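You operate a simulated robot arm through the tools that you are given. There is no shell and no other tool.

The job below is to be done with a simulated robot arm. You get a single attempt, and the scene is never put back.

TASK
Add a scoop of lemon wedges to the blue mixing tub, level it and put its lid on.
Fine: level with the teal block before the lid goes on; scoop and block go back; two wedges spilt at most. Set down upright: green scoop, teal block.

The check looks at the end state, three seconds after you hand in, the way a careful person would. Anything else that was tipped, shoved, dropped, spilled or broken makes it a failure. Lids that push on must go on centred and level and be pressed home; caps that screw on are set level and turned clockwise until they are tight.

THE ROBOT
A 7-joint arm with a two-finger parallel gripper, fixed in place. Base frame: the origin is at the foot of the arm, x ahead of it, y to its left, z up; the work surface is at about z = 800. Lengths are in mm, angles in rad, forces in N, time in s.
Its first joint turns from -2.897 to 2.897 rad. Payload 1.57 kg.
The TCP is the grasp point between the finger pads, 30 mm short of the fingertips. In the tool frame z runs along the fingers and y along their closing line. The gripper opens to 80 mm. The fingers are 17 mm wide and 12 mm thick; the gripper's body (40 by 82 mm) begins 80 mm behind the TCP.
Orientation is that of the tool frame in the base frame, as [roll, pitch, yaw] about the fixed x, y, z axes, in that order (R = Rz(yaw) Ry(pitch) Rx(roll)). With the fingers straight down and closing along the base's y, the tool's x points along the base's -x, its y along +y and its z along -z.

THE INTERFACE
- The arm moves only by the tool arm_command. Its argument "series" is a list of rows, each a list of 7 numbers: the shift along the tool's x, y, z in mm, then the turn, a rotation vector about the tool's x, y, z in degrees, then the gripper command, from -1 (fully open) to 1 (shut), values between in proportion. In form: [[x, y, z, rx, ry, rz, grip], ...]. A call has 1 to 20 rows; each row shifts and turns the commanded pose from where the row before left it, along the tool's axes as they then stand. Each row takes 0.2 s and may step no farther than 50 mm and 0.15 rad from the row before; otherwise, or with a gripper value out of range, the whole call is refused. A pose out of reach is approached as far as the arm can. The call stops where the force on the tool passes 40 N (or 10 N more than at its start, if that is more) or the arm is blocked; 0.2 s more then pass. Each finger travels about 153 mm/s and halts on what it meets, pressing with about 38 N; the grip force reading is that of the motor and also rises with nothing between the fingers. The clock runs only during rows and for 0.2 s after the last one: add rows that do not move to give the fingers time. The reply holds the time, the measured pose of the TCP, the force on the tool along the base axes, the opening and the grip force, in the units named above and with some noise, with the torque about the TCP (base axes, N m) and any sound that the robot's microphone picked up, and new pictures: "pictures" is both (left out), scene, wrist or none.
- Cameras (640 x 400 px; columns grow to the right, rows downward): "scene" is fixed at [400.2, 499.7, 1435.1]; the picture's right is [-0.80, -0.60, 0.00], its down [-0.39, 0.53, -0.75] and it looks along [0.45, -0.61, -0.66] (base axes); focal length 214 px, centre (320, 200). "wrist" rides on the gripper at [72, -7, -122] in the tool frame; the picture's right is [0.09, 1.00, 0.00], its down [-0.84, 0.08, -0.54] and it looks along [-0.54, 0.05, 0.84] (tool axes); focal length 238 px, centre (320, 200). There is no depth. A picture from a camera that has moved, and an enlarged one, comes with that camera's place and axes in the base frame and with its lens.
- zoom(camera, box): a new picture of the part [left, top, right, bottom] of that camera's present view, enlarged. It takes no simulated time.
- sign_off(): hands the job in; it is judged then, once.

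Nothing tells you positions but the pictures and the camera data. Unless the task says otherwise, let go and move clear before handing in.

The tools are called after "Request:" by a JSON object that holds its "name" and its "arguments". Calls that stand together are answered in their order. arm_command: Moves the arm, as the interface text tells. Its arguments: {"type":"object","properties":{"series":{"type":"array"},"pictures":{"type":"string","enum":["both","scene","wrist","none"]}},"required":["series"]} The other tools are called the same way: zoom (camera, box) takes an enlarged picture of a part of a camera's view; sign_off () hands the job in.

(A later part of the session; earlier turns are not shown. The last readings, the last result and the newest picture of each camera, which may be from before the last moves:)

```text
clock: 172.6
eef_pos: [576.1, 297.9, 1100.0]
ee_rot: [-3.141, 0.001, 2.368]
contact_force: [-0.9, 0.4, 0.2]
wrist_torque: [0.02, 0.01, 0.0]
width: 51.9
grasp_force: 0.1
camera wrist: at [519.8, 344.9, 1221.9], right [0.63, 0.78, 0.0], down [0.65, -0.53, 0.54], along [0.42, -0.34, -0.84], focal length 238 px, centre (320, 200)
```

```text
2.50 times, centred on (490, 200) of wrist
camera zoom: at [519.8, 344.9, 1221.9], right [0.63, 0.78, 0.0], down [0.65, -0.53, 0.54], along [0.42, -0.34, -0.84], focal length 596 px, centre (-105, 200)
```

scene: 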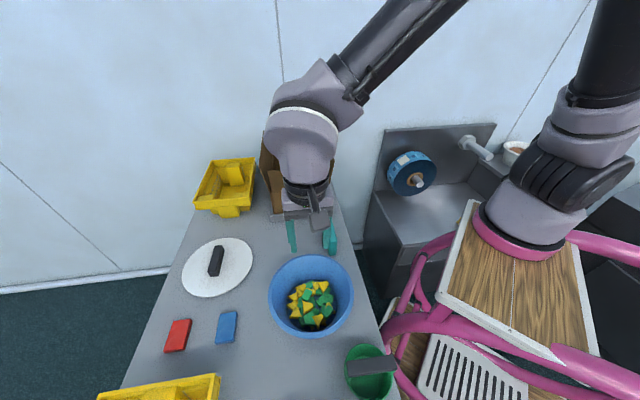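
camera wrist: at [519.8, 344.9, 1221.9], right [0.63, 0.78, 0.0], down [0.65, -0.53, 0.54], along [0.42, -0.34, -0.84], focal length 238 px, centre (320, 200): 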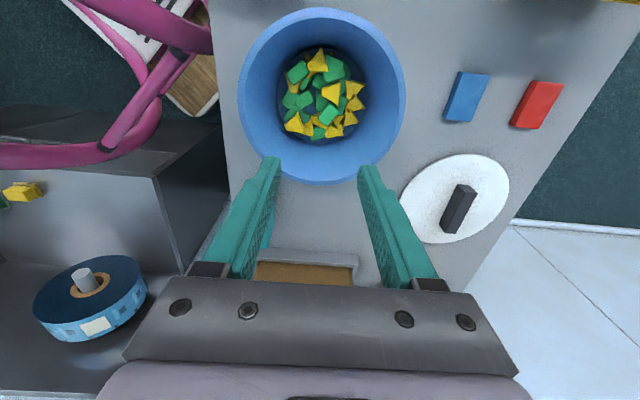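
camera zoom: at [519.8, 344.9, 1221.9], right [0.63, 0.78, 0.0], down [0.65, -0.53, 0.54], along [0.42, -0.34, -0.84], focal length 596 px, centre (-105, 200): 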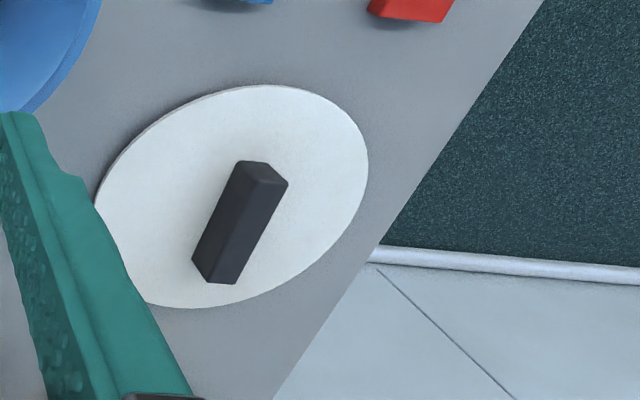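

Request:
{"name": "arm_command", "arguments": {"series": [[0, 0, 0, 0, 0, -8.2, -0.3], [0, 0, 0, 0, 0, -8.2, -0.3], [0, 0, 0, 0, 0, -8.2, -0.3], [0, 0, 0, 0, 0, -8.2, -0.3], [0, 0, 0, 0, 0, -8.2, -0.3], [0, 0, 0, 0, 0, -8.2, -0.3], [0, 0, 0, 0, 0, -8.2, -0.3], [0, 0, 0, 0, 0, -8.2, -0.3], [0, 0, 0, 0, 0, -8.2, -0.3], [0, 0, 0, 0, 0, -8.2, -0.3], [0, 0, 0, 0, 0, -8.2, -0.3], [0, 0, 0, 0, 0, 0, -0.3], [0, 0, 0, 0, 0, 0, -0.3]], "pictures": "wrist"}}

Request:
{"name": "zoom", "arguments": {"camera": "wrist", "box": [220, 0, 420, 200]}}

Request:
{"name": "arm_command", "arguments": {"series": [[0, 0, 0, 0, 0, -8.2, -0.3], [0, 0, 0, 0, 0, -8.2, -0.3], [0, 0, 0, 0, 0, -8.2, -0.3], [0, 0, 0, 0, 0, -8.2, -0.3], [0, 0, 0, 0, 0, -8.2, -0.3], [0, 0, 0, 0, 0, -8.2, -0.3], [0, 0, 0, 0, 0, -8.2, -0.3], [0, 0, 0, 0, 0, -8.2, -0.3], [0, 0, 0, 0, 0, -8.2, -0.3], [0, 0, 0, 0, 0, -8.2, -0.3], [0, 0, 0, 0, 0, -8.2, -0.3], [0, 0, 0, 0, 0, 0, -0.3], [0, 0, 0, 0, 0, 0, -0.3]], "pictures": "wrist"}}

Request:
{"name": "zoom", "arguments": {"camera": "wrist", "box": [220, 0, 420, 200]}}

```text
clock: 175.4
eef_pos: [575.6, 296.2, 1099.8]
ee_rot: [-3.141, -0.002, -2.34]
contact_force: [0.1, 0.0, 0.1]
wrist_torque: [0.03, 0.0, -0.02]
width: 52.0
grasp_force: 0.1
camera wrist: at [530.7, 242.1, 1222.0], right [-0.78, 0.63, 0.0], down [0.53, 0.66, 0.54], along [0.34, 0.42, -0.84], focal length 238 px, centre (320, 200)
```

wrist: 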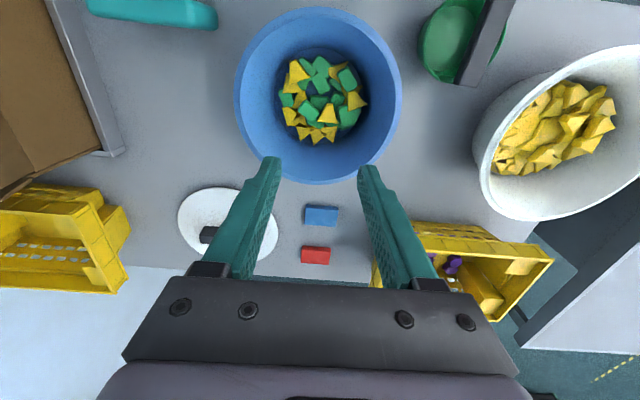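

```text
2.00 times, centred on (320, 100) of wrist
camera zoom: at [530.7, 242.1, 1222.0], right [-0.78, 0.63, 0.0], down [0.53, 0.66, 0.54], along [0.34, 0.42, -0.84], focal length 477 px, centre (320, 400)
```

zoom: 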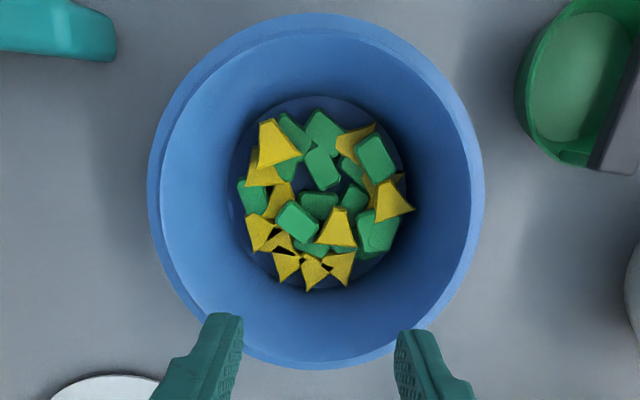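

```text
clock: 178.2
eef_pos: [575.7, 296.7, 1099.8]
ee_rot: [3.139, 0.001, -0.766]
contact_force: [-0.2, 0.2, -0.7]
wrist_torque: [0.01, 0.0, 0.05]
width: 52.0
grasp_force: 0.0
camera wrist: at [632.5, 253.7, 1222.0], right [-0.62, -0.78, 0.0], down [-0.66, 0.52, 0.54], along [-0.42, 0.34, -0.84], focal length 238 px, centre (320, 200)
```

wrist: 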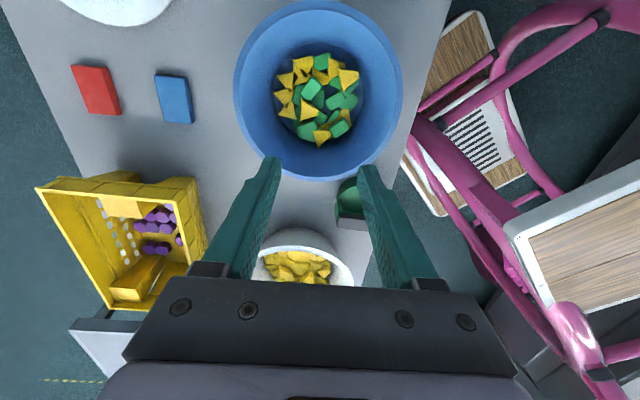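

```text
2.00 times, centred on (320, 100) of wrist
camera zoom: at [632.5, 253.7, 1222.0], right [-0.62, -0.78, 0.0], down [-0.66, 0.52, 0.54], along [-0.42, 0.34, -0.84], focal length 477 px, centre (320, 400)
```

zoom: 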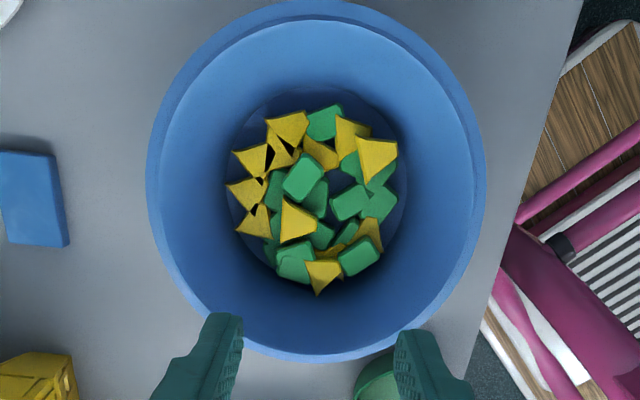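

The tub centre comes out at (580, 299), with the rim at z≈884–886 and a radius of about 112 mm. Next I'll move towards the lid for a closer look.

Request:
{"name": "arm_command", "arguments": {"series": [[24.25, -40.7, 0, 0, 0, 0, -0.3], [24.25, -40.7, 0, 0, 0, 0, -0.3], [24.25, -40.7, 0, 0, 0, 0, -0.3], [24.25, -40.7, 0, 0, 0, 0, -0.3], [24.25, -40.7, 0, 0, 0, 0, -0.3], [24.25, -40.7, 0, 0, 0, 0, -0.3], [0, 0, 0, 0, 0, 0, -0.3]], "pictures": "both"}}

Request:
{"name": "zoom", "arguments": {"camera": "wrist", "box": [200, 0, 440, 200]}}

```text
clock: 179.8
eef_pos: [849.6, 373.1, 1099.5]
ee_rot: [3.14, 0.0, -0.765]
contact_force: [-1.3, -0.4, 0.0]
wrist_torque: [-0.04, 0.03, 0.01]
width: 52.0
grasp_force: 0.1
camera wrist: at [906.4, 329.6, 1221.7], right [-0.62, -0.78, 0.0], down [-0.66, 0.53, 0.54], along [-0.42, 0.34, -0.84], focal length 238 px, centre (320, 200)
```

scene: 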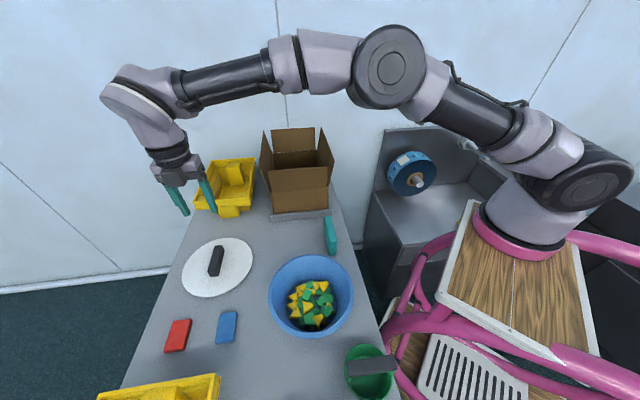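
wrist: 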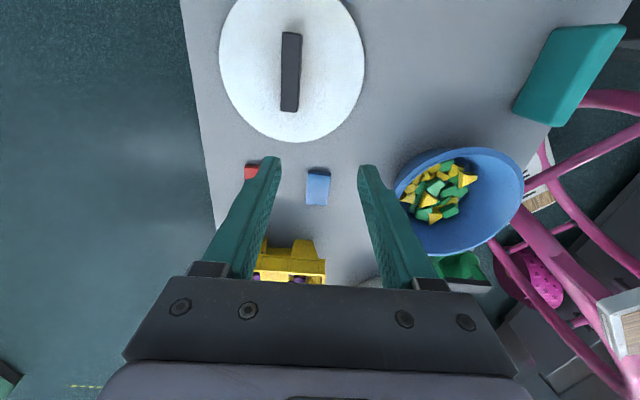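

```text
2.00 times, centred on (320, 100) of wrist
camera zoom: at [906.4, 329.6, 1221.7], right [-0.62, -0.78, 0.0], down [-0.66, 0.53, 0.54], along [-0.42, 0.34, -0.84], focal length 477 px, centre (320, 400)
```

zoom: 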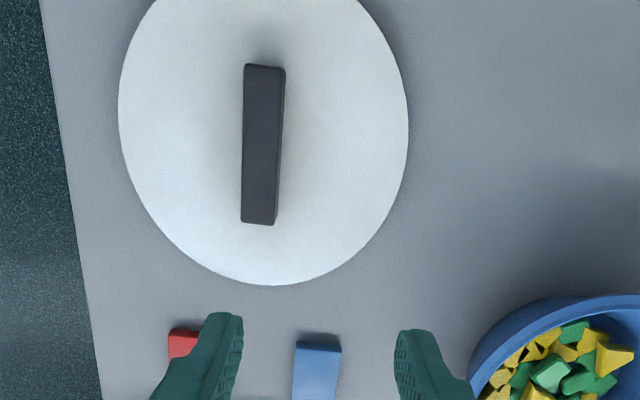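

The lid is centred near (908, 383), with its 100 mm handle at 135° and its top at z≈837. That's at the edge of reach, so I'll approach high first and see whether the arm can get there.

Request:
{"name": "arm_command", "arguments": {"series": [[17.6, -23.8, 0, 0, 0, 0.5, -0.3], [17.6, -23.8, 0, 0, 0, 0.5, -0.3], [0, 0, 45, 0, 0, 0, -0.3], [0, 0, 45, 0, 0, 0, -0.3], [0, 0, 40, 0, 0, 0, -0.3], [0, 0, 0, 0, 0, 0, -0.3]], "pictures": "both"}}

Request:
{"name": "zoom", "arguments": {"camera": "wrist", "box": [200, 0, 440, 220]}}

```text
clock: 181.2
eef_pos: [885.2, 385.4, 970.3]
ee_rot: [3.136, 0.001, -0.782]
contact_force: [0.4, 0.0, 1.0]
wrist_torque: [0.04, 0.0, -0.02]
width: 51.9
grasp_force: 0.1
out of reach, approached as far as the arm can: row 2, 3, 4
camera wrist: at [940.9, 341.2, 1091.7], right [-0.64, -0.77, 0.0], down [-0.65, 0.54, 0.54], along [-0.42, 0.34, -0.84], focal length 238 px, centre (320, 200)
```

scene: 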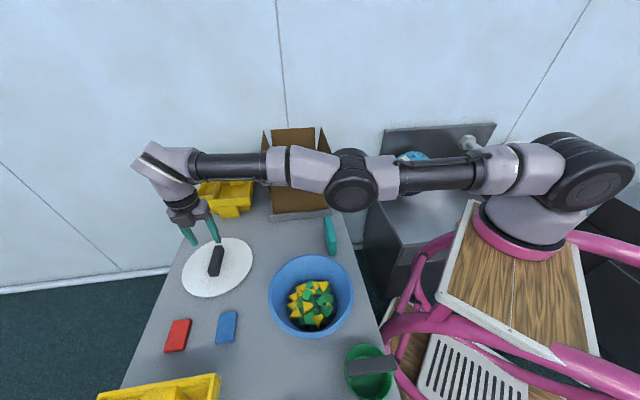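
wrist: 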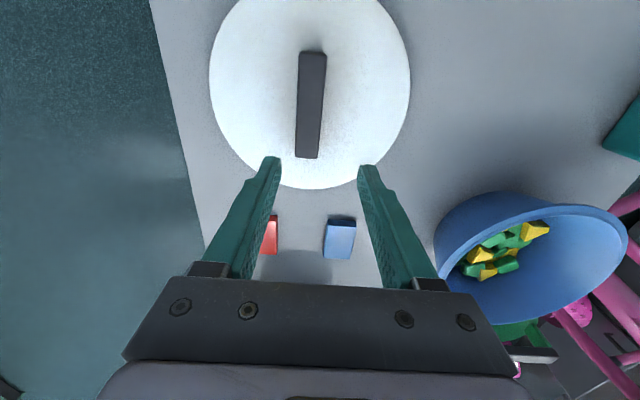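

```text
1.82 times, centred on (320, 110) of wrist
camera zoom: at [940.9, 341.2, 1091.7], right [-0.64, -0.77, 0.0], down [-0.65, 0.54, 0.54], along [-0.42, 0.34, -0.84], focal length 433 px, centre (320, 364)
```

zoom: 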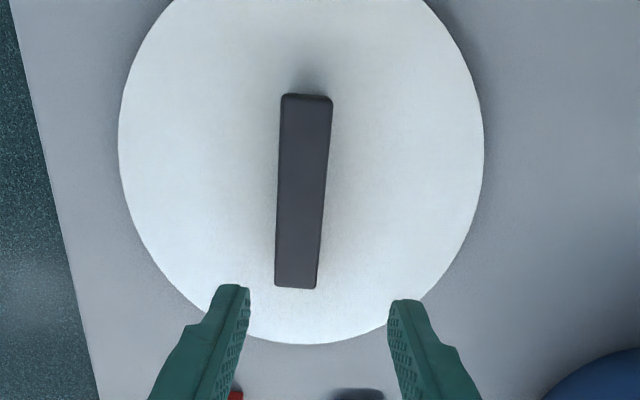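

The far reach is limited at this height. I can grip the handle slightly off-centre, towards me, so I'll descend to just above it and then shift sideways.

Request:
{"name": "arm_command", "arguments": {"series": [[0, 0, 45, 0, 0, 0, -0.3], [0, 0, 43, 0, 0, 0, -0.3], [0, -7, 0, 0, 0, 0, -0.3], [0, -7, 0, 0, 0, 0, -0.3], [0, 0, 0, 0, 0, 0, -0.3]], "pictures": "both"}}

Request:
{"name": "zoom", "arguments": {"camera": "wrist", "box": [230, 60, 430, 290]}}

```text
clock: 182.4
eef_pos: [884.5, 384.2, 883.0]
ee_rot: [3.141, 0.0, -0.783]
contact_force: [-0.5, -0.3, -0.1]
wrist_torque: [-0.03, 0.01, 0.0]
width: 51.8
grasp_force: 0.1
out of reach, approached as far as the arm can: row 3, 4
camera wrist: at [939.7, 339.7, 1004.6], right [-0.64, -0.77, 0.0], down [-0.65, 0.54, 0.54], along [-0.42, 0.34, -0.84], focal length 238 px, centre (320, 200)
```

scene: 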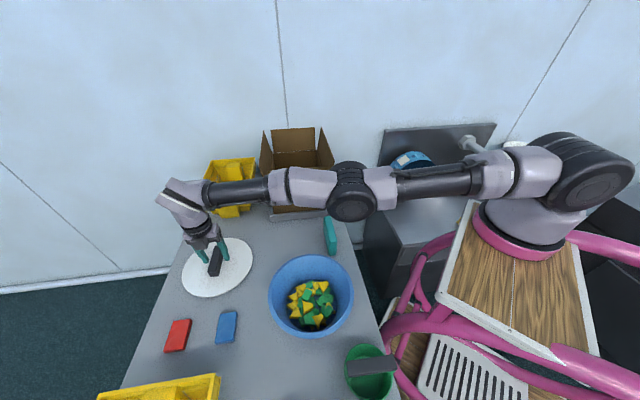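
wrist: 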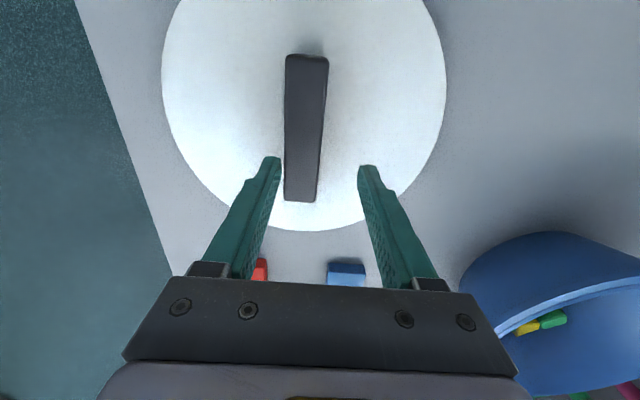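

```text
1.74 times, centred on (330, 175) of wrist
camera zoom: at [939.7, 339.7, 1004.6], right [-0.64, -0.77, 0.0], down [-0.65, 0.54, 0.54], along [-0.42, 0.34, -0.84], focal length 414 px, centre (303, 244)
```

zoom: 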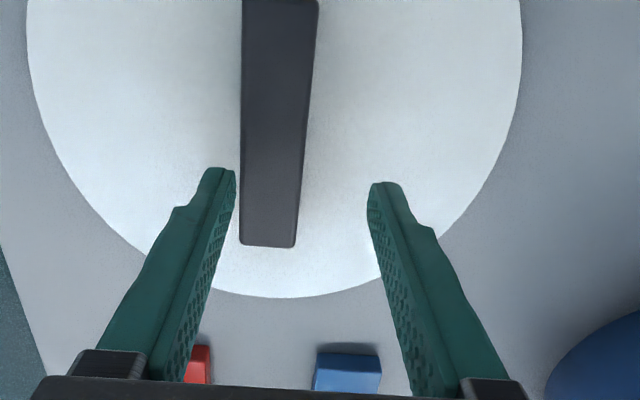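

The arm is at full stretch here. With the gripper fully open the far finger still passes beyond the handle, so I'll descend there and close, letting the fingers draw the lid in slightly.

Request:
{"name": "arm_command", "arguments": {"series": [[0, 0, 0, 0, 0, 0, -1], [0, 0, 0, 0, 0, 0, -1], [0, 0, 18, 0, 0, 0, -1], [0, 0, 14, 0, 0, 0, -1], [0, 0, 0, 0, 0, 0, -1]], "pictures": "both"}}

Request:
{"name": "zoom", "arguments": {"camera": "wrist", "box": [230, 60, 430, 290]}}

Request:
{"name": "zoom", "arguments": {"camera": "scene", "box": [160, 210, 270, 310]}}

```text
clock: 183.6
eef_pos: [879.6, 383.1, 852.3]
ee_rot: [3.14, 0.0, -0.784]
contact_force: [0.9, -0.7, -0.1]
wrist_torque: [-0.01, -0.03, -0.01]
width: 79.9
grasp_force: 0.1
out of reach, approached as far as the arm can: row 4
camera wrist: at [934.9, 338.5, 973.0], right [-0.64, -0.77, 0.0], down [-0.65, 0.54, 0.54], along [-0.42, 0.34, -0.84], focal length 238 px, centre (320, 200)
```

scene: 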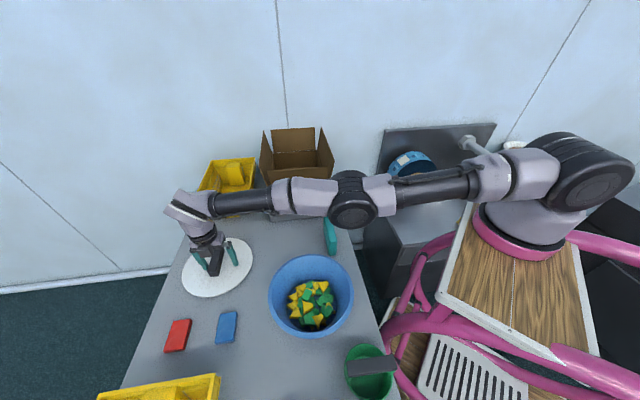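
wrist: 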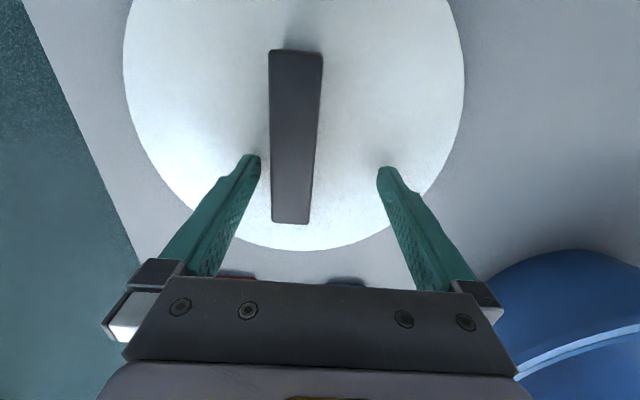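

```text
1.74 times, centred on (330, 175) of wrist
camera zoom: at [934.9, 338.5, 973.0], right [-0.64, -0.77, 0.0], down [-0.65, 0.54, 0.54], along [-0.42, 0.34, -0.84], focal length 414 px, centre (303, 244)
```

zoom: 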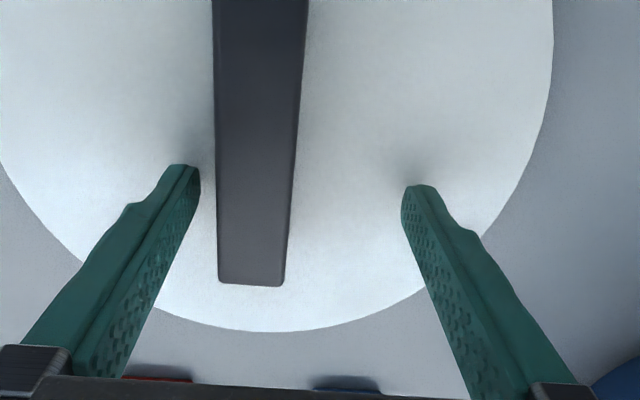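

```text
4.00 times, centred on (215, 260) of scene
camera zoom: at [400.2, 499.7, 1435.1], right [-0.8, -0.6, 0.0], down [-0.39, 0.53, -0.75], along [0.45, -0.61, -0.66], focal length 858 px, centre (740, -40)
```

zoom: 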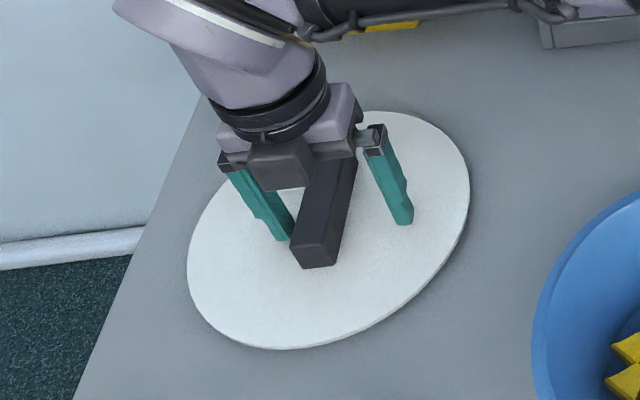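

Request:
{"name": "arm_command", "arguments": {"series": [[0, 0, 0, 0, 0, 0, -0.3], [0, 0, 0, 0, 0, 0, 0], [0, 0, 0, 0, 0, 0, 0.3], [0, 0, 0, 0, 0, 0, 1], [0, 0, 0, 0, 0, 0, 1], [0, 0, 0, 0, 0, 0, 1]], "pictures": "both"}}

```text
clock: 185.0
eef_pos: [878.9, 383.2, 851.0]
ee_rot: [3.139, 0.002, -0.783]
contact_force: [0.1, 0.2, 0.7]
wrist_torque: [0.04, -0.08, 0.03]
width: 25.6
grasp_force: 36.5
camera wrist: at [934.9, 338.6, 973.1], right [-0.64, -0.77, 0.0], down [-0.65, 0.54, 0.54], along [-0.42, 0.34, -0.84], focal length 238 px, centre (320, 200)
```

scene: 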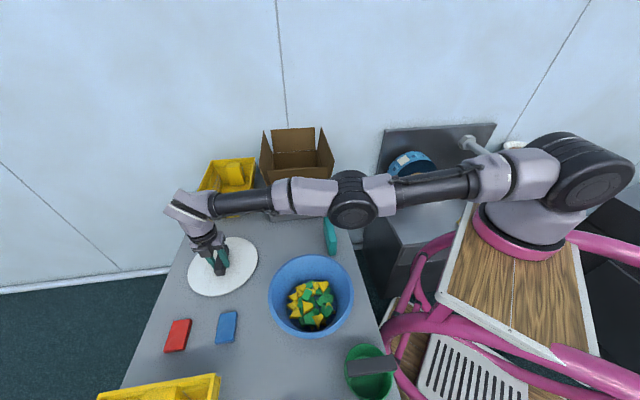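
wrist: 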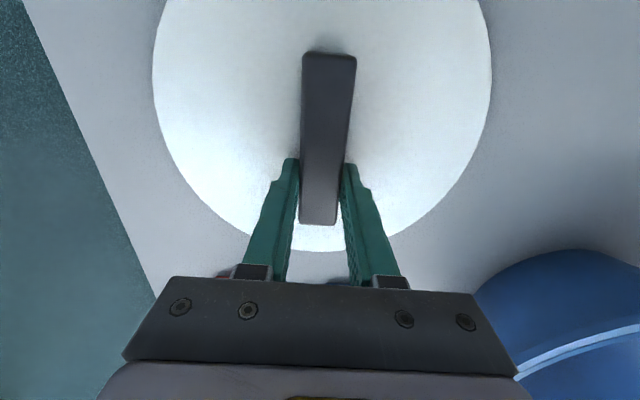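

The lid is held and has slid in a little. I'll draw it about 60 mm closer along the table so I can re-grip it properly at its centre.

Request:
{"name": "arm_command", "arguments": {"series": [[0, 10, -1.5, 0, 0, 0, 1], [0, 15, 0, 0, 0, 0, 1], [0, 15, 0, 0, 0, 0, 1], [0, 15, 0, 0, 0, 0, 1], [0, 10, 0, 0, 0, 0, 1], [0, 0, 0, 0, 0, 0, 1]], "pictures": "both"}}

Request:
{"name": "zoom", "arguments": {"camera": "scene", "box": [160, 210, 290, 320]}}

```text
clock: 186.4
eef_pos: [880.0, 380.1, 852.2]
ee_rot: [3.14, -0.001, -0.783]
contact_force: [1.1, 1.2, 9.8]
wrist_torque: [0.1, -0.11, 0.27]
width: 24.7
grasp_force: 36.4
out of reach, approached as far as the arm can: row 1, 2, 3, 4, 5
camera wrist: at [935.4, 335.5, 973.0], right [-0.64, -0.77, 0.0], down [-0.65, 0.54, 0.54], along [-0.42, 0.34, -0.84], focal length 238 px, centre (320, 200)
```

scene: 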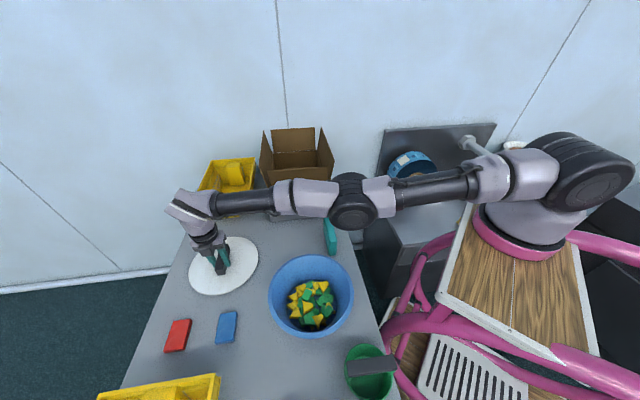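
wrist: 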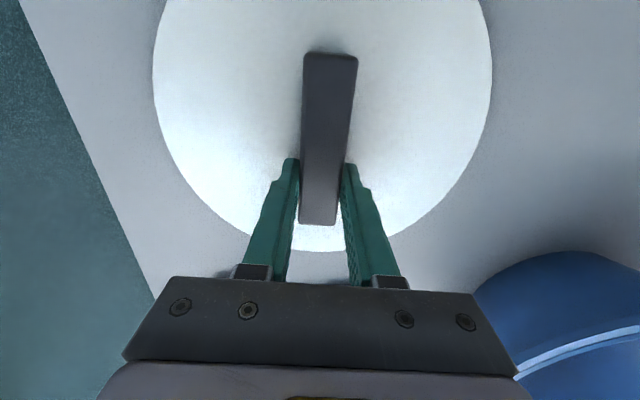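

```text
3.64 times, centred on (225, 265) of scene
camera zoom: at [400.2, 499.7, 1435.1], right [-0.8, -0.6, 0.0], down [-0.39, 0.53, -0.75], along [0.45, -0.61, -0.66], focal length 780 px, centre (666, -36)
```

zoom: 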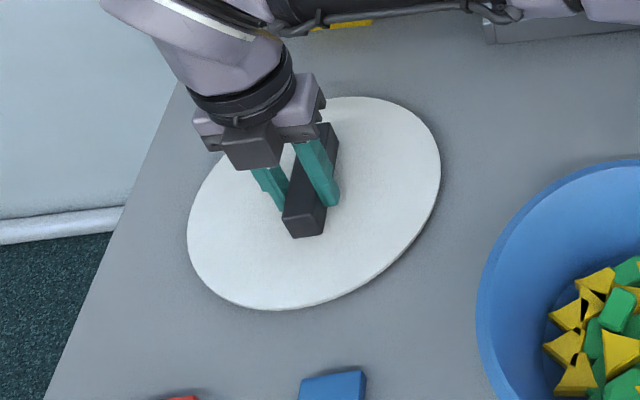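

The arm is nearly straight and can't easily start moving inwards from here. I'll try an upward and inward motion together.

Request:
{"name": "arm_command", "arguments": {"series": [[0, 0, -10, 0, 0, 0, 1], [0, 10, -10, 0, 0, 0, 1], [0, 20, -10, 0, 0, 0, 1], [0, 20, 0, 0, 0, 0, 1], [0, 20, 0, 0, 0, 0, 1], [0, 0, 0, 0, 0, 0, 1]], "pictures": "both"}}

Request:
{"name": "zoom", "arguments": {"camera": "scene", "box": [160, 190, 290, 320]}}

```text
clock: 187.8
eef_pos: [889.3, 370.6, 873.0]
ee_rot: [3.138, -0.001, -0.784]
contact_force: [0.5, -0.3, -0.6]
wrist_torque: [0.02, 0.06, 0.04]
width: 25.2
grasp_force: 36.4
out of reach, approached as far as the arm can: row 2, 3, 4, 5
camera wrist: at [945.1, 326.9, 995.0], right [-0.64, -0.77, 0.0], down [-0.65, 0.54, 0.54], along [-0.42, 0.34, -0.84], focal length 238 px, centre (320, 200)
```

scene: 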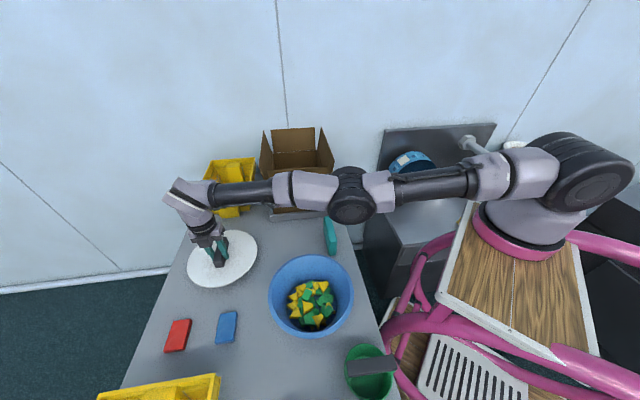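
wrist: 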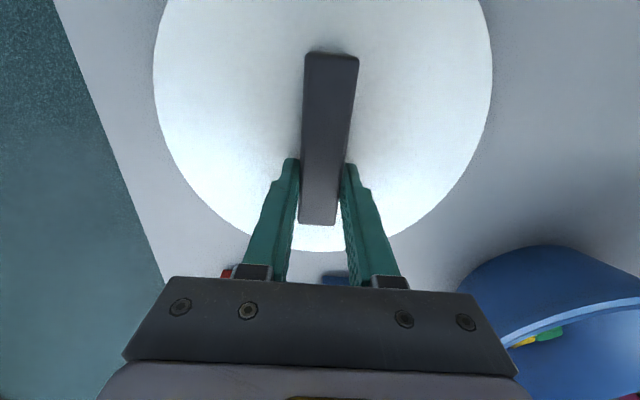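

```text
3.08 times, centred on (225, 255) of scene
camera zoom: at [400.2, 499.7, 1435.1], right [-0.8, -0.6, 0.0], down [-0.39, 0.53, -0.75], along [0.45, -0.61, -0.66], focal length 660 px, centre (612, 31)
```

zoom: 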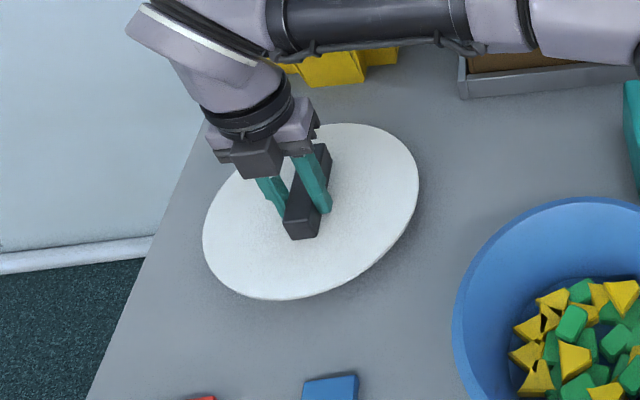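

The lid is now lifted and hanging level. I'll try small, purely radial inward steps to get out of the stretched posture.

Request:
{"name": "arm_command", "arguments": {"series": [[-1.9, 4.6, -3, 0, 0, 0, 1], [-1.9, 4.6, -3, 0, 0, 0, 1], [-1.9, 4.6, -3, 0, 0, 0, 1], [-1.9, 4.6, -3, 0, 0, 0, 1], [-1.9, 4.6, -3, 0, 0, 0, 1], [-1.9, 4.6, -3, 0, 0, 0, 1], [-1.9, 4.6, -3, 0, 0, 0, 1], [-1.9, 4.6, -3, 0, 0, 0, 1]], "pictures": "none"}}

```text
clock: 189.6
eef_pos: [886.7, 375.7, 886.4]
ee_rot: [3.139, -0.002, -0.783]
contact_force: [0.4, 0.4, -0.4]
wrist_torque: [-0.01, 0.03, 0.03]
width: 25.0
grasp_force: 36.6
out of reach, approached as far as the arm can: row 1, 2, 3, 4, 5, 6, 7, 8
```

Request:
{"name": "arm_command", "arguments": {"series": [[0, 0, -15, 0, 0, 0, 1], [0, 0, -15, 0, 0, 0, 1], [0, 0, -15, 0, 0, 0, 1], [0, 0, -15, 0, 0, 0, 1], [0, 0, -15, 0, 0, 0, 1], [0, 0, -15, 0, 0, 0, 1], [0, 0, -15, 0, 0, 0, 1]], "pictures": "both"}}

```text
clock: 191.2
eef_pos: [888.9, 380.1, 990.2]
ee_rot: [3.138, -0.001, -0.784]
contact_force: [-0.2, -0.9, -0.7]
wrist_torque: [0.02, 0.01, -0.01]
width: 25.2
grasp_force: 36.7
out of reach, approached as far as the arm can: row 3
camera wrist: at [945.2, 335.0, 1112.7], right [-0.64, -0.77, 0.0], down [-0.65, 0.54, 0.54], along [-0.42, 0.34, -0.84], focal length 238 px, centre (320, 200)
```

scene: 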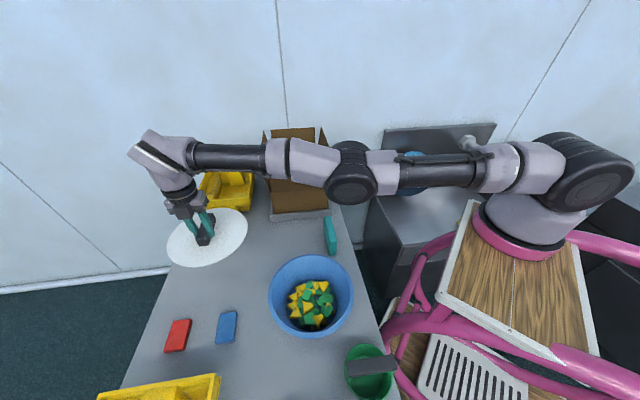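
wrist: 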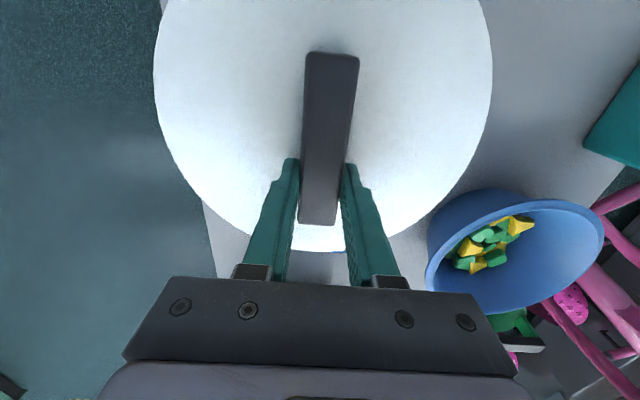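

Request:
{"name": "arm_command", "arguments": {"series": [[-3.8, 9.2, -5, 0, 0, 0, 1], [-3.8, 9.2, -5, 0, 0, 0, 1], [-3.8, 9.2, -5, 0, 0, 0, 1], [-3.8, 9.2, -5, 0, 0, 0, 1], [-3.8, 9.2, -5, 0, 0, 0, 1], [-3.8, 9.2, -5, 0, 0, 0, 1]], "pictures": "none"}}

```text
clock: 192.6
eef_pos: [880.7, 389.4, 1022.9]
ee_rot: [3.139, 0.0, -0.784]
contact_force: [0.5, -0.5, -0.8]
wrist_torque: [0.03, 0.02, 0.01]
width: 24.9
grasp_force: 36.1
out of reach, approached as far as the arm can: row 1, 2, 3, 4, 5, 6
```

Request:
{"name": "arm_command", "arguments": {"series": [[4.6, -11, 0, 0, 0, 0, 1], [4.6, -11, 0, 0, 0, 0, 1], [-7.6, 18.4, 0, 0, 0, 0, 1], [-7.6, 18.4, 0, 0, 0, 0, 1], [-7.6, 18.4, 0, 0, 0, 0, 1], [0, 0, 0, 0, 0, 0, 1]], "pictures": "none"}}

```text
clock: 194.0
eef_pos: [871.0, 401.4, 1026.5]
ee_rot: [3.138, 0.001, -0.784]
contact_force: [-0.2, -0.4, -0.8]
wrist_torque: [0.01, -0.03, -0.02]
width: 25.2
grasp_force: 37.1
out of reach, approached as far as the arm can: row 1, 2, 3, 4, 5
```

Request:
{"name": "arm_command", "arguments": {"series": [[0, 0, 0, 0, 0, 8, 1], [0, 0, 0, 0, 0, 8, 1], [0, 0, 0, 0, 0, 8, 1], [0, 0, 0, 0, 0, 0, 1]], "pictures": "scene"}}

```text
clock: 195.0
eef_pos: [870.4, 402.8, 1026.5]
ee_rot: [3.139, 0.0, -1.204]
contact_force: [0.3, -1.1, -1.0]
wrist_torque: [0.0, 0.01, -0.02]
width: 25.1
grasp_force: 36.4
```

scene: 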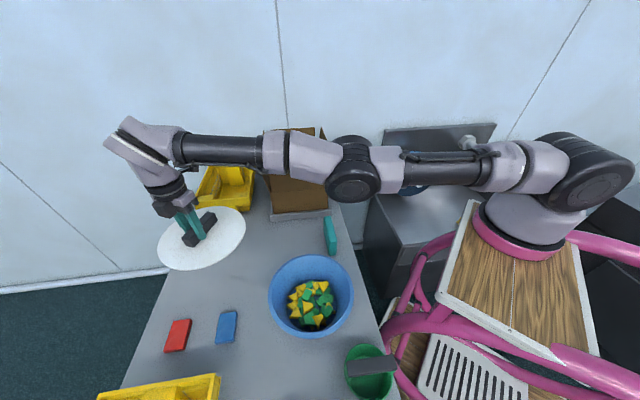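

Request:
{"name": "arm_command", "arguments": {"series": [[0.7, 10, 0, 0, 0, 0, 1], [0.7, 10, 0, 0, 0, 0, 1], [0.7, 10, 0, 0, 0, 0, 1], [0.7, 10, 0, 0, 0, 0, 1], [0.7, 10, 0, 0, 0, 0, 1], [0, 0, 0, 0, 0, 0, 1]], "pictures": "scene"}}

```text
clock: 196.4
eef_pos: [869.9, 402.3, 1025.4]
ee_rot: [3.141, -0.002, -1.202]
contact_force: [-0.3, 0.3, -0.7]
wrist_torque: [0.02, -0.01, 0.02]
width: 24.8
grasp_force: 37.1
out of reach, approached as far as the arm can: row 1, 2, 3, 4, 5
```

scene: 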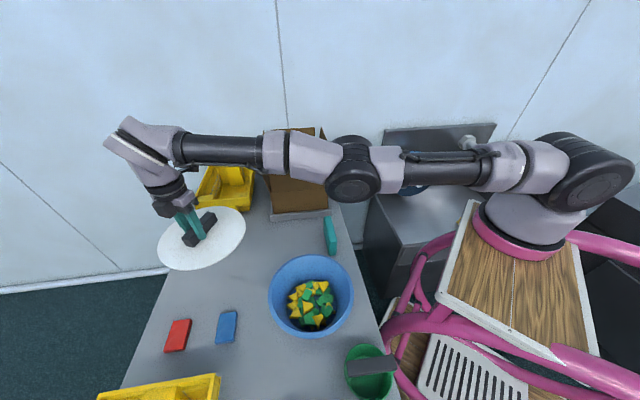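

The elbow has locked straight. I'll raise the lid further, then bend the elbow by tilting the tool inwards while moving down and in, which only an elbow flex can satisfy.

Request:
{"name": "arm_command", "arguments": {"series": [[0, 0, -15, 0, 0, 0, 1], [0, 0, -15, 0, 0, 0, 1], [0, 0, -15, 0, 0, 0, 1], [0, 0, -15, 0, 0, 0, 1], [0, 0, -15, 0, 0, 0, 1], [0, 0, -15, 0, 0, 0, 1], [0, 0, 0, 0, 0, 0, 1]], "pictures": "scene"}}

```text
clock: 198.0
eef_pos: [859.5, 401.0, 1114.4]
ee_rot: [3.139, -0.003, -1.204]
contact_force: [0.1, 0.1, -0.7]
wrist_torque: [0.02, 0.0, 0.01]
width: 24.8
grasp_force: 36.4
out of reach, approached as far as the arm can: row 4, 6
```

scene: 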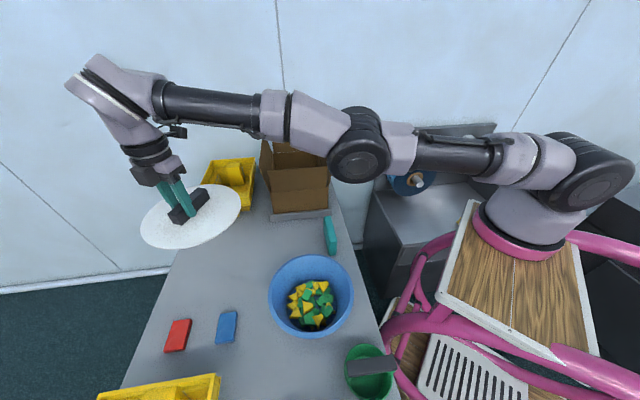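

Request:
{"name": "arm_command", "arguments": {"series": [[0, -5, 0, 0, 0, 0, 1], [0, -5, 0, 0, 0, 0, 1], [1, 14.7, 0, -3, 0, 0, 1], [1, 14.7, 0.8, -3, 0, 0, 1], [1, 14.6, 1.5, -3, 0, 0, 1], [1, 14.5, 2.3, -3, 0, 0, 1], [1, 14.4, 3.1, -3, 0, 0, 1], [1, 14.2, 3.8, -3, 0, 0, 1], [1, 14, 4.5, -3, 0, 0, 1], [1, 13.7, 5.3, -3, 0, 0, 1], [0, 0, 0, 0, 0, 0, 1]], "pictures": "scene"}}

```text
clock: 200.4
eef_pos: [785.7, 373.7, 1115.6]
ee_rot: [2.773, 0.001, -1.202]
contact_force: [0.2, -0.4, -0.7]
wrist_torque: [0.06, 0.01, -0.01]
width: 24.7
grasp_force: 36.5
out of reach, approached as far as the arm can: row 1, 2, 4, 5, 6, 7, 8, 9, 10
```

scene: 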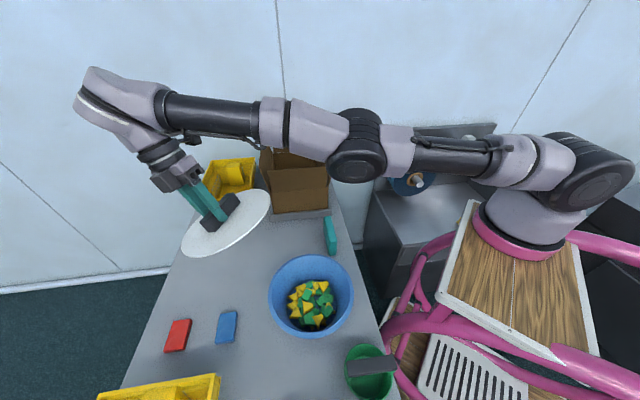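

Request:
{"name": "arm_command", "arguments": {"series": [[0, 0, 0, 3, 0, 0, 1], [0, 0, 0, 3, 0, 0, 1], [0, 0, 0, 0, 0, 0, 1]], "pictures": "none"}}

```text
clock: 201.2
eef_pos: [800.2, 384.3, 1118.4]
ee_rot: [2.877, -0.002, -1.202]
contact_force: [-1.2, -0.5, -0.7]
wrist_torque: [-0.02, 0.02, 0.01]
width: 24.9
grasp_force: 36.6
out of reach, approached as far as the arm can: row 1, 2
```

Request:
{"name": "arm_command", "arguments": {"series": [[0, -10, -3, 0, 0, 0, 1], [0, -10, -3, 0, 0, 0, 1], [0, -10, -3, 0, 0, 0, 1], [0, 0, 0, 0, 0, 0, 1]], "pictures": "none"}}

```text
clock: 202.2
eef_pos: [799.0, 384.1, 1119.3]
ee_rot: [2.877, -0.002, -1.204]
contact_force: [0.2, -0.4, 0.3]
wrist_torque: [0.03, -0.03, 0.04]
width: 24.8
grasp_force: 36.1
out of reach, approached as far as the arm can: row 1, 2, 3
```

Request:
{"name": "arm_command", "arguments": {"series": [[0, 14.5, 3.9, -3, 0, 0, 1], [0, 14.3, 4.6, -3, 0, 0, 1], [0, 14, 5.4, -3, 0, 0, 1], [0, 13.7, 6.1, -3, 0, 0, 1], [0, 13.4, 6.8, -3, 0, 0, 1], [0, 13, 7.5, -3, 0, 0, 1], [0, 12.6, 8.2, -3, 0, 0, 1], [0, 12.1, 8.8, -3, 0, 0, 1], [0, 7.8, 6.3, 0, 0, 0, 1], [0, 7.8, 6.3, 0, 0, 0, 1], [0, 7.8, 6.3, 0, 0, 0, 1], [0, 0, 0, 0, 0, 0, 1]], "pictures": "scene"}}

```text
clock: 204.8
eef_pos: [667.8, 338.0, 1119.4]
ee_rot: [2.459, 0.0, -1.202]
contact_force: [0.5, -0.2, -0.3]
wrist_torque: [0.02, -0.01, -0.04]
width: 24.9
grasp_force: 36.6
out of reach, approached as far as the arm can: row 1, 2
```

scene: 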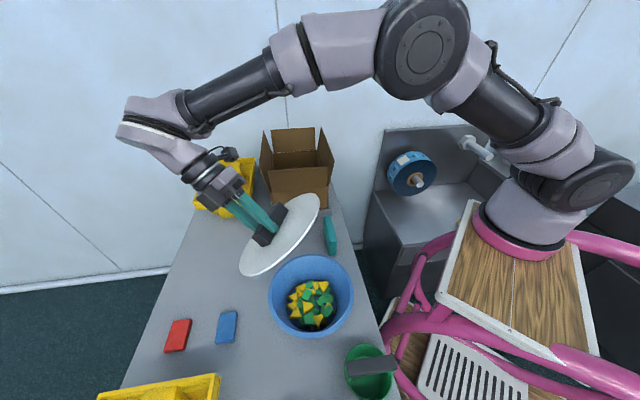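

The elbow has bent up again and the lid is still firmly held. I'll bring the tool back to vertical.

Request:
{"name": "arm_command", "arguments": {"series": [[0, 0, 0, 6.5, 0, 0, 1], [0, 0, 0, 6.5, 0, 0, 1], [0, 0, 0, 6.5, 0, 0, 1], [0, 0, 0, 6.5, 0, 0, 1], [0, 0, 0, 6.5, 0, 0, 1], [0, 0, 0, 6.5, 0, 0, 1], [0, 0, 0, 0, 0, 0, 1]], "pictures": "both"}}

Request:
{"name": "zoom", "arguments": {"camera": "scene", "box": [200, 160, 360, 300]}}

```text
clock: 206.4
eef_pos: [667.8, 337.1, 1119.5]
ee_rot: [3.14, 0.001, -1.202]
contact_force: [-0.4, 0.5, -0.9]
wrist_torque: [0.02, -0.02, 0.01]
width: 24.9
grasp_force: 36.5
camera wrist: at [700.1, 274.3, 1242.0], right [-0.9, -0.44, 0.0], down [-0.37, 0.75, 0.54], along [-0.24, 0.49, -0.84], focal length 238 px, centre (320, 200)
```

scene: 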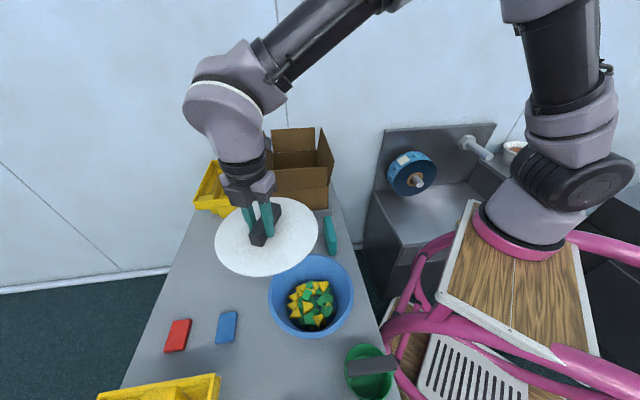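
wrist: 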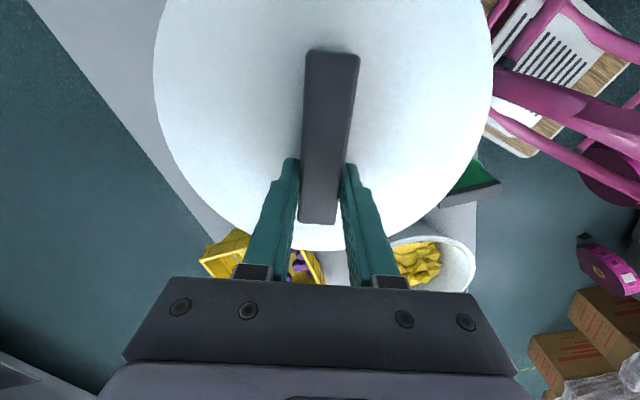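

```text
2.86 times, centred on (280, 230) of scene
camera zoom: at [400.2, 499.7, 1435.1], right [-0.8, -0.6, 0.0], down [-0.39, 0.53, -0.75], along [0.45, -0.61, -0.66], focal length 613 px, centre (434, 114)
```

zoom: 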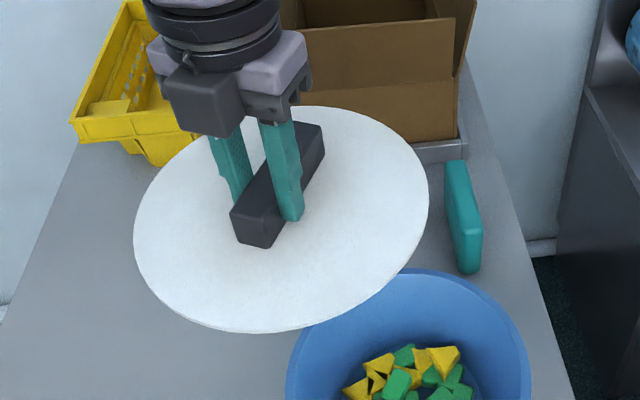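

The lid hangs level but gripped about 18 mm off its centre. I'll set it down on the clear table near (815, 340), well within reach, and re-grip it centrally and deeper.

Request:
{"name": "arm_command", "arguments": {"series": [[10.6, -46.1, 0, 0, 0, 0, 1], [10.6, -46.1, 0, 0, 0, 0, 1], [10.6, -46.1, 0, 0, 0, 0, 1], [0, 0, 48, 0, 0, 0, 1], [0, 0, 48, 0, 0, 0, 1], [0, 0, 48, 0, 0, 0, 1], [0, 0, 48, 0, 0, 0, 1], [0, 0, 48, 0, 0, 0, 1], [0, 0, 14, 0, 0, 0, 1], [0, 0, 0, 0, 0, 0, 1]], "pictures": "both"}}

Request:
{"name": "zoom", "arguments": {"camera": "scene", "box": [170, 200, 310, 330]}}

```text
clock: 208.6
eef_pos: [807.6, 356.2, 865.4]
ee_rot: [3.138, 0.0, -1.202]
contact_force: [0.1, -0.1, -0.4]
wrist_torque: [0.0, -0.03, 0.0]
width: 25.0
grasp_force: 35.9
camera wrist: at [839.4, 293.4, 987.7], right [-0.9, -0.44, 0.0], down [-0.37, 0.75, 0.54], along [-0.24, 0.48, -0.84], focal length 238 px, centre (320, 200)
```

scene: 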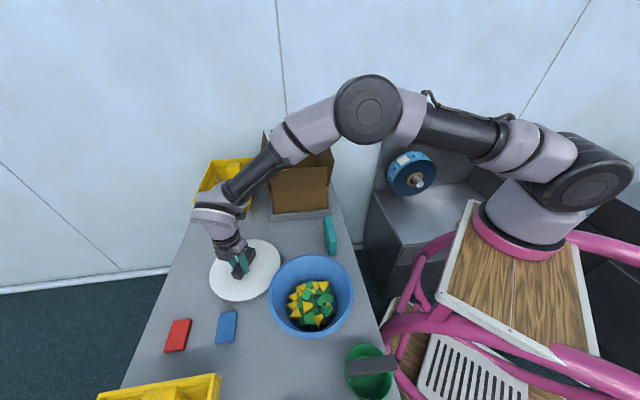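
wrist: 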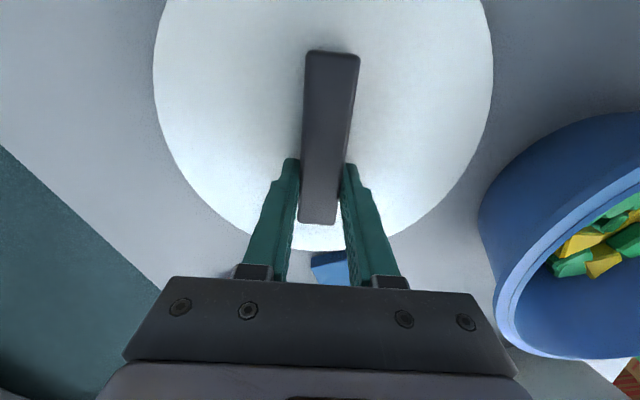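

```text
3.08 times, centred on (240, 265) of scene
camera zoom: at [400.2, 499.7, 1435.1], right [-0.8, -0.6, 0.0], down [-0.39, 0.53, -0.75], along [0.45, -0.61, -0.66], focal length 660 px, centre (566, 0)
```

zoom: 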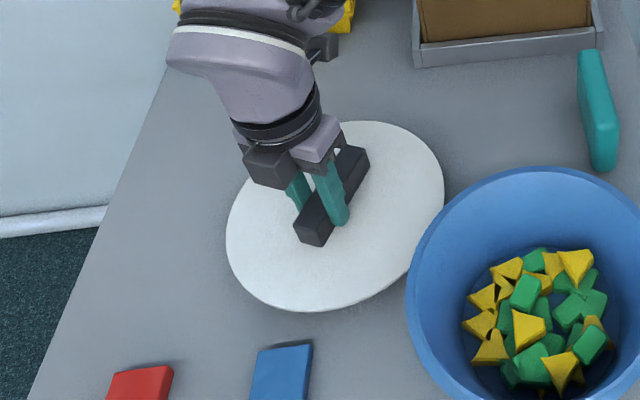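

Request:
{"name": "arm_command", "arguments": {"series": [[0, 0, 6, 0, 0, 0, 1], [0, 0, 4, 0, 0, 0, 1], [0, 0, 0, 0, 0, 0, 1]], "pictures": "none"}}

Request:
{"name": "arm_command", "arguments": {"series": [[0, 0, 2, 0, 0, 0, 1], [0, 0, 0, 0, 0, 0, 1]], "pictures": "none"}}

```text
clock: 209.4
eef_pos: [808.5, 356.4, 856.1]
ee_rot: [3.14, -0.002, -1.202]
contact_force: [-0.1, -0.2, -0.5]
wrist_torque: [-0.02, -0.02, -0.02]
width: 24.9
grasp_force: 36.1
```

```text
clock: 210.0
eef_pos: [808.7, 356.8, 854.8]
ee_rot: [3.139, -0.003, -1.203]
contact_force: [-0.4, -0.6, -0.6]
wrist_torque: [0.04, -0.01, 0.01]
width: 24.9
grasp_force: 36.6
```

Request:
{"name": "arm_command", "arguments": {"series": [[0, 0, 2, 0, 0, 0, 1], [0, 0, 0, 0, 0, 0, 1]], "pictures": "none"}}

Request:
{"name": "arm_command", "arguments": {"series": [[0, 0, 2, 0, 0, 0, 1], [0, 0, 0, 0, 0, 0, 1]], "pictures": "none"}}

```text
clock: 210.6
eef_pos: [807.9, 357.0, 851.7]
ee_rot: [3.139, -0.001, -1.202]
contact_force: [0.3, 1.0, -0.1]
wrist_torque: [0.03, 0.02, -0.03]
width: 24.8
grasp_force: 37.0
```

```text
clock: 211.2
eef_pos: [809.1, 356.8, 851.1]
ee_rot: [-3.142, -0.001, -1.203]
contact_force: [-1.4, -1.6, 8.6]
wrist_torque: [0.1, 0.04, 0.0]
width: 25.2
grasp_force: 36.4
```

The lid is on the table. I'll open, rise slightly and look again to re-centre on the handle.

Request:
{"name": "arm_command", "arguments": {"series": [[0, 0, -0.5, 0, 0, 0, 0.3], [0, 0, 0, 0, 0, 0, -0.3], [0, 0, 0, 0, 0, 0, -0.3], [0, 0, -20, 0, 0, 0, -0.3], [9, 0, -20, 0, 0, 0, -0.3], [9, 0, -20, 0, 0, 0, -0.3], [0, 0, 0, 0, 0, 0, -0.3], [0, 0, 0, 0, 0, 0, -0.3]], "pictures": "wrist"}}

Request:
{"name": "zoom", "arguments": {"camera": "wrist", "box": [140, 0, 500, 260]}}

```text
clock: 213.0
eef_pos: [815.5, 339.2, 910.7]
ee_rot: [3.14, -0.001, -1.203]
contact_force: [1.1, -0.2, -0.1]
wrist_torque: [0.02, -0.01, -0.01]
width: 51.9
grasp_force: 0.1
camera wrist: at [847.1, 277.5, 1032.6], right [-0.9, -0.44, 0.0], down [-0.37, 0.75, 0.54], along [-0.24, 0.48, -0.84], focal length 238 px, centre (320, 200)
```

wrist: 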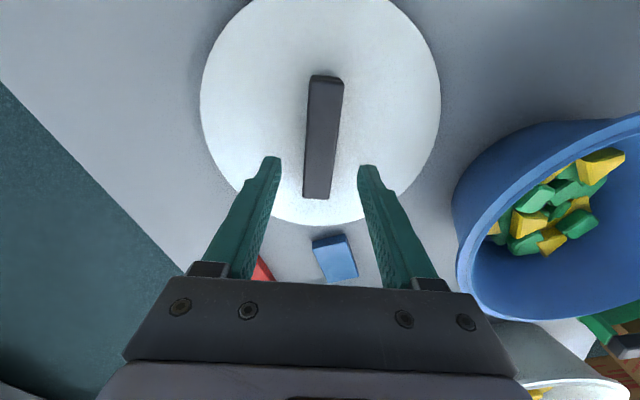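

```text
1.54 times, centred on (320, 130) of wrist
camera zoom: at [847.1, 277.5, 1032.6], right [-0.9, -0.44, 0.0], down [-0.37, 0.75, 0.54], along [-0.24, 0.48, -0.84], focal length 367 px, centre (320, 308)
```

zoom: 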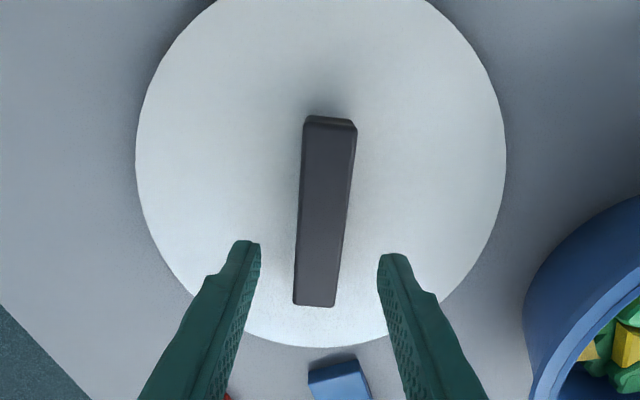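

The handle is centred between the fingers. I'll descend and grip it deeper.

Request:
{"name": "arm_command", "arguments": {"series": [[0.5, 0.2, 40, 0, 0, 0, -0.3], [0, 0, 20, 0, 0, 0, -0.3], [0, 0, 6, 0, 0, 0, -0.3], [0, 0, 0, 0, 0, 0, -0.3], [0, 0, 0, 0, 0, 0, 0.2], [0, 0, 0, 0, 0, 0, 1], [0, 0, 0, 0, 0, 0, 1], [0, 0, 0, 0, 0, 0, 1]], "pictures": "wrist"}}

```text
clock: 214.8
eef_pos: [816.6, 338.4, 846.0]
ee_rot: [3.142, -0.001, -1.202]
contact_force: [-0.1, -1.2, -0.6]
wrist_torque: [-0.03, -0.05, 0.01]
width: 25.1
grasp_force: 37.3
camera wrist: at [846.7, 276.5, 967.0], right [-0.9, -0.44, 0.0], down [-0.37, 0.75, 0.54], along [-0.24, 0.48, -0.84], focal length 238 px, centre (320, 200)
```

wrist: 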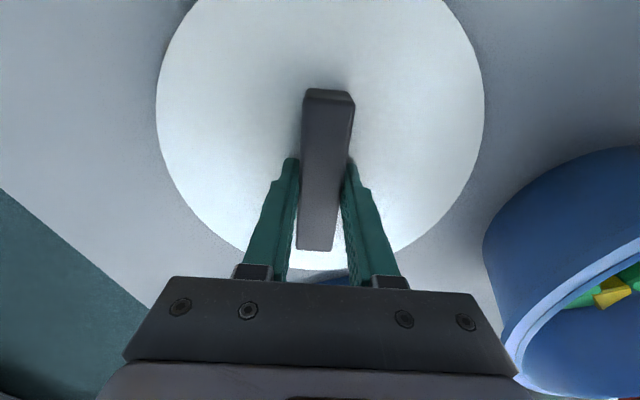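

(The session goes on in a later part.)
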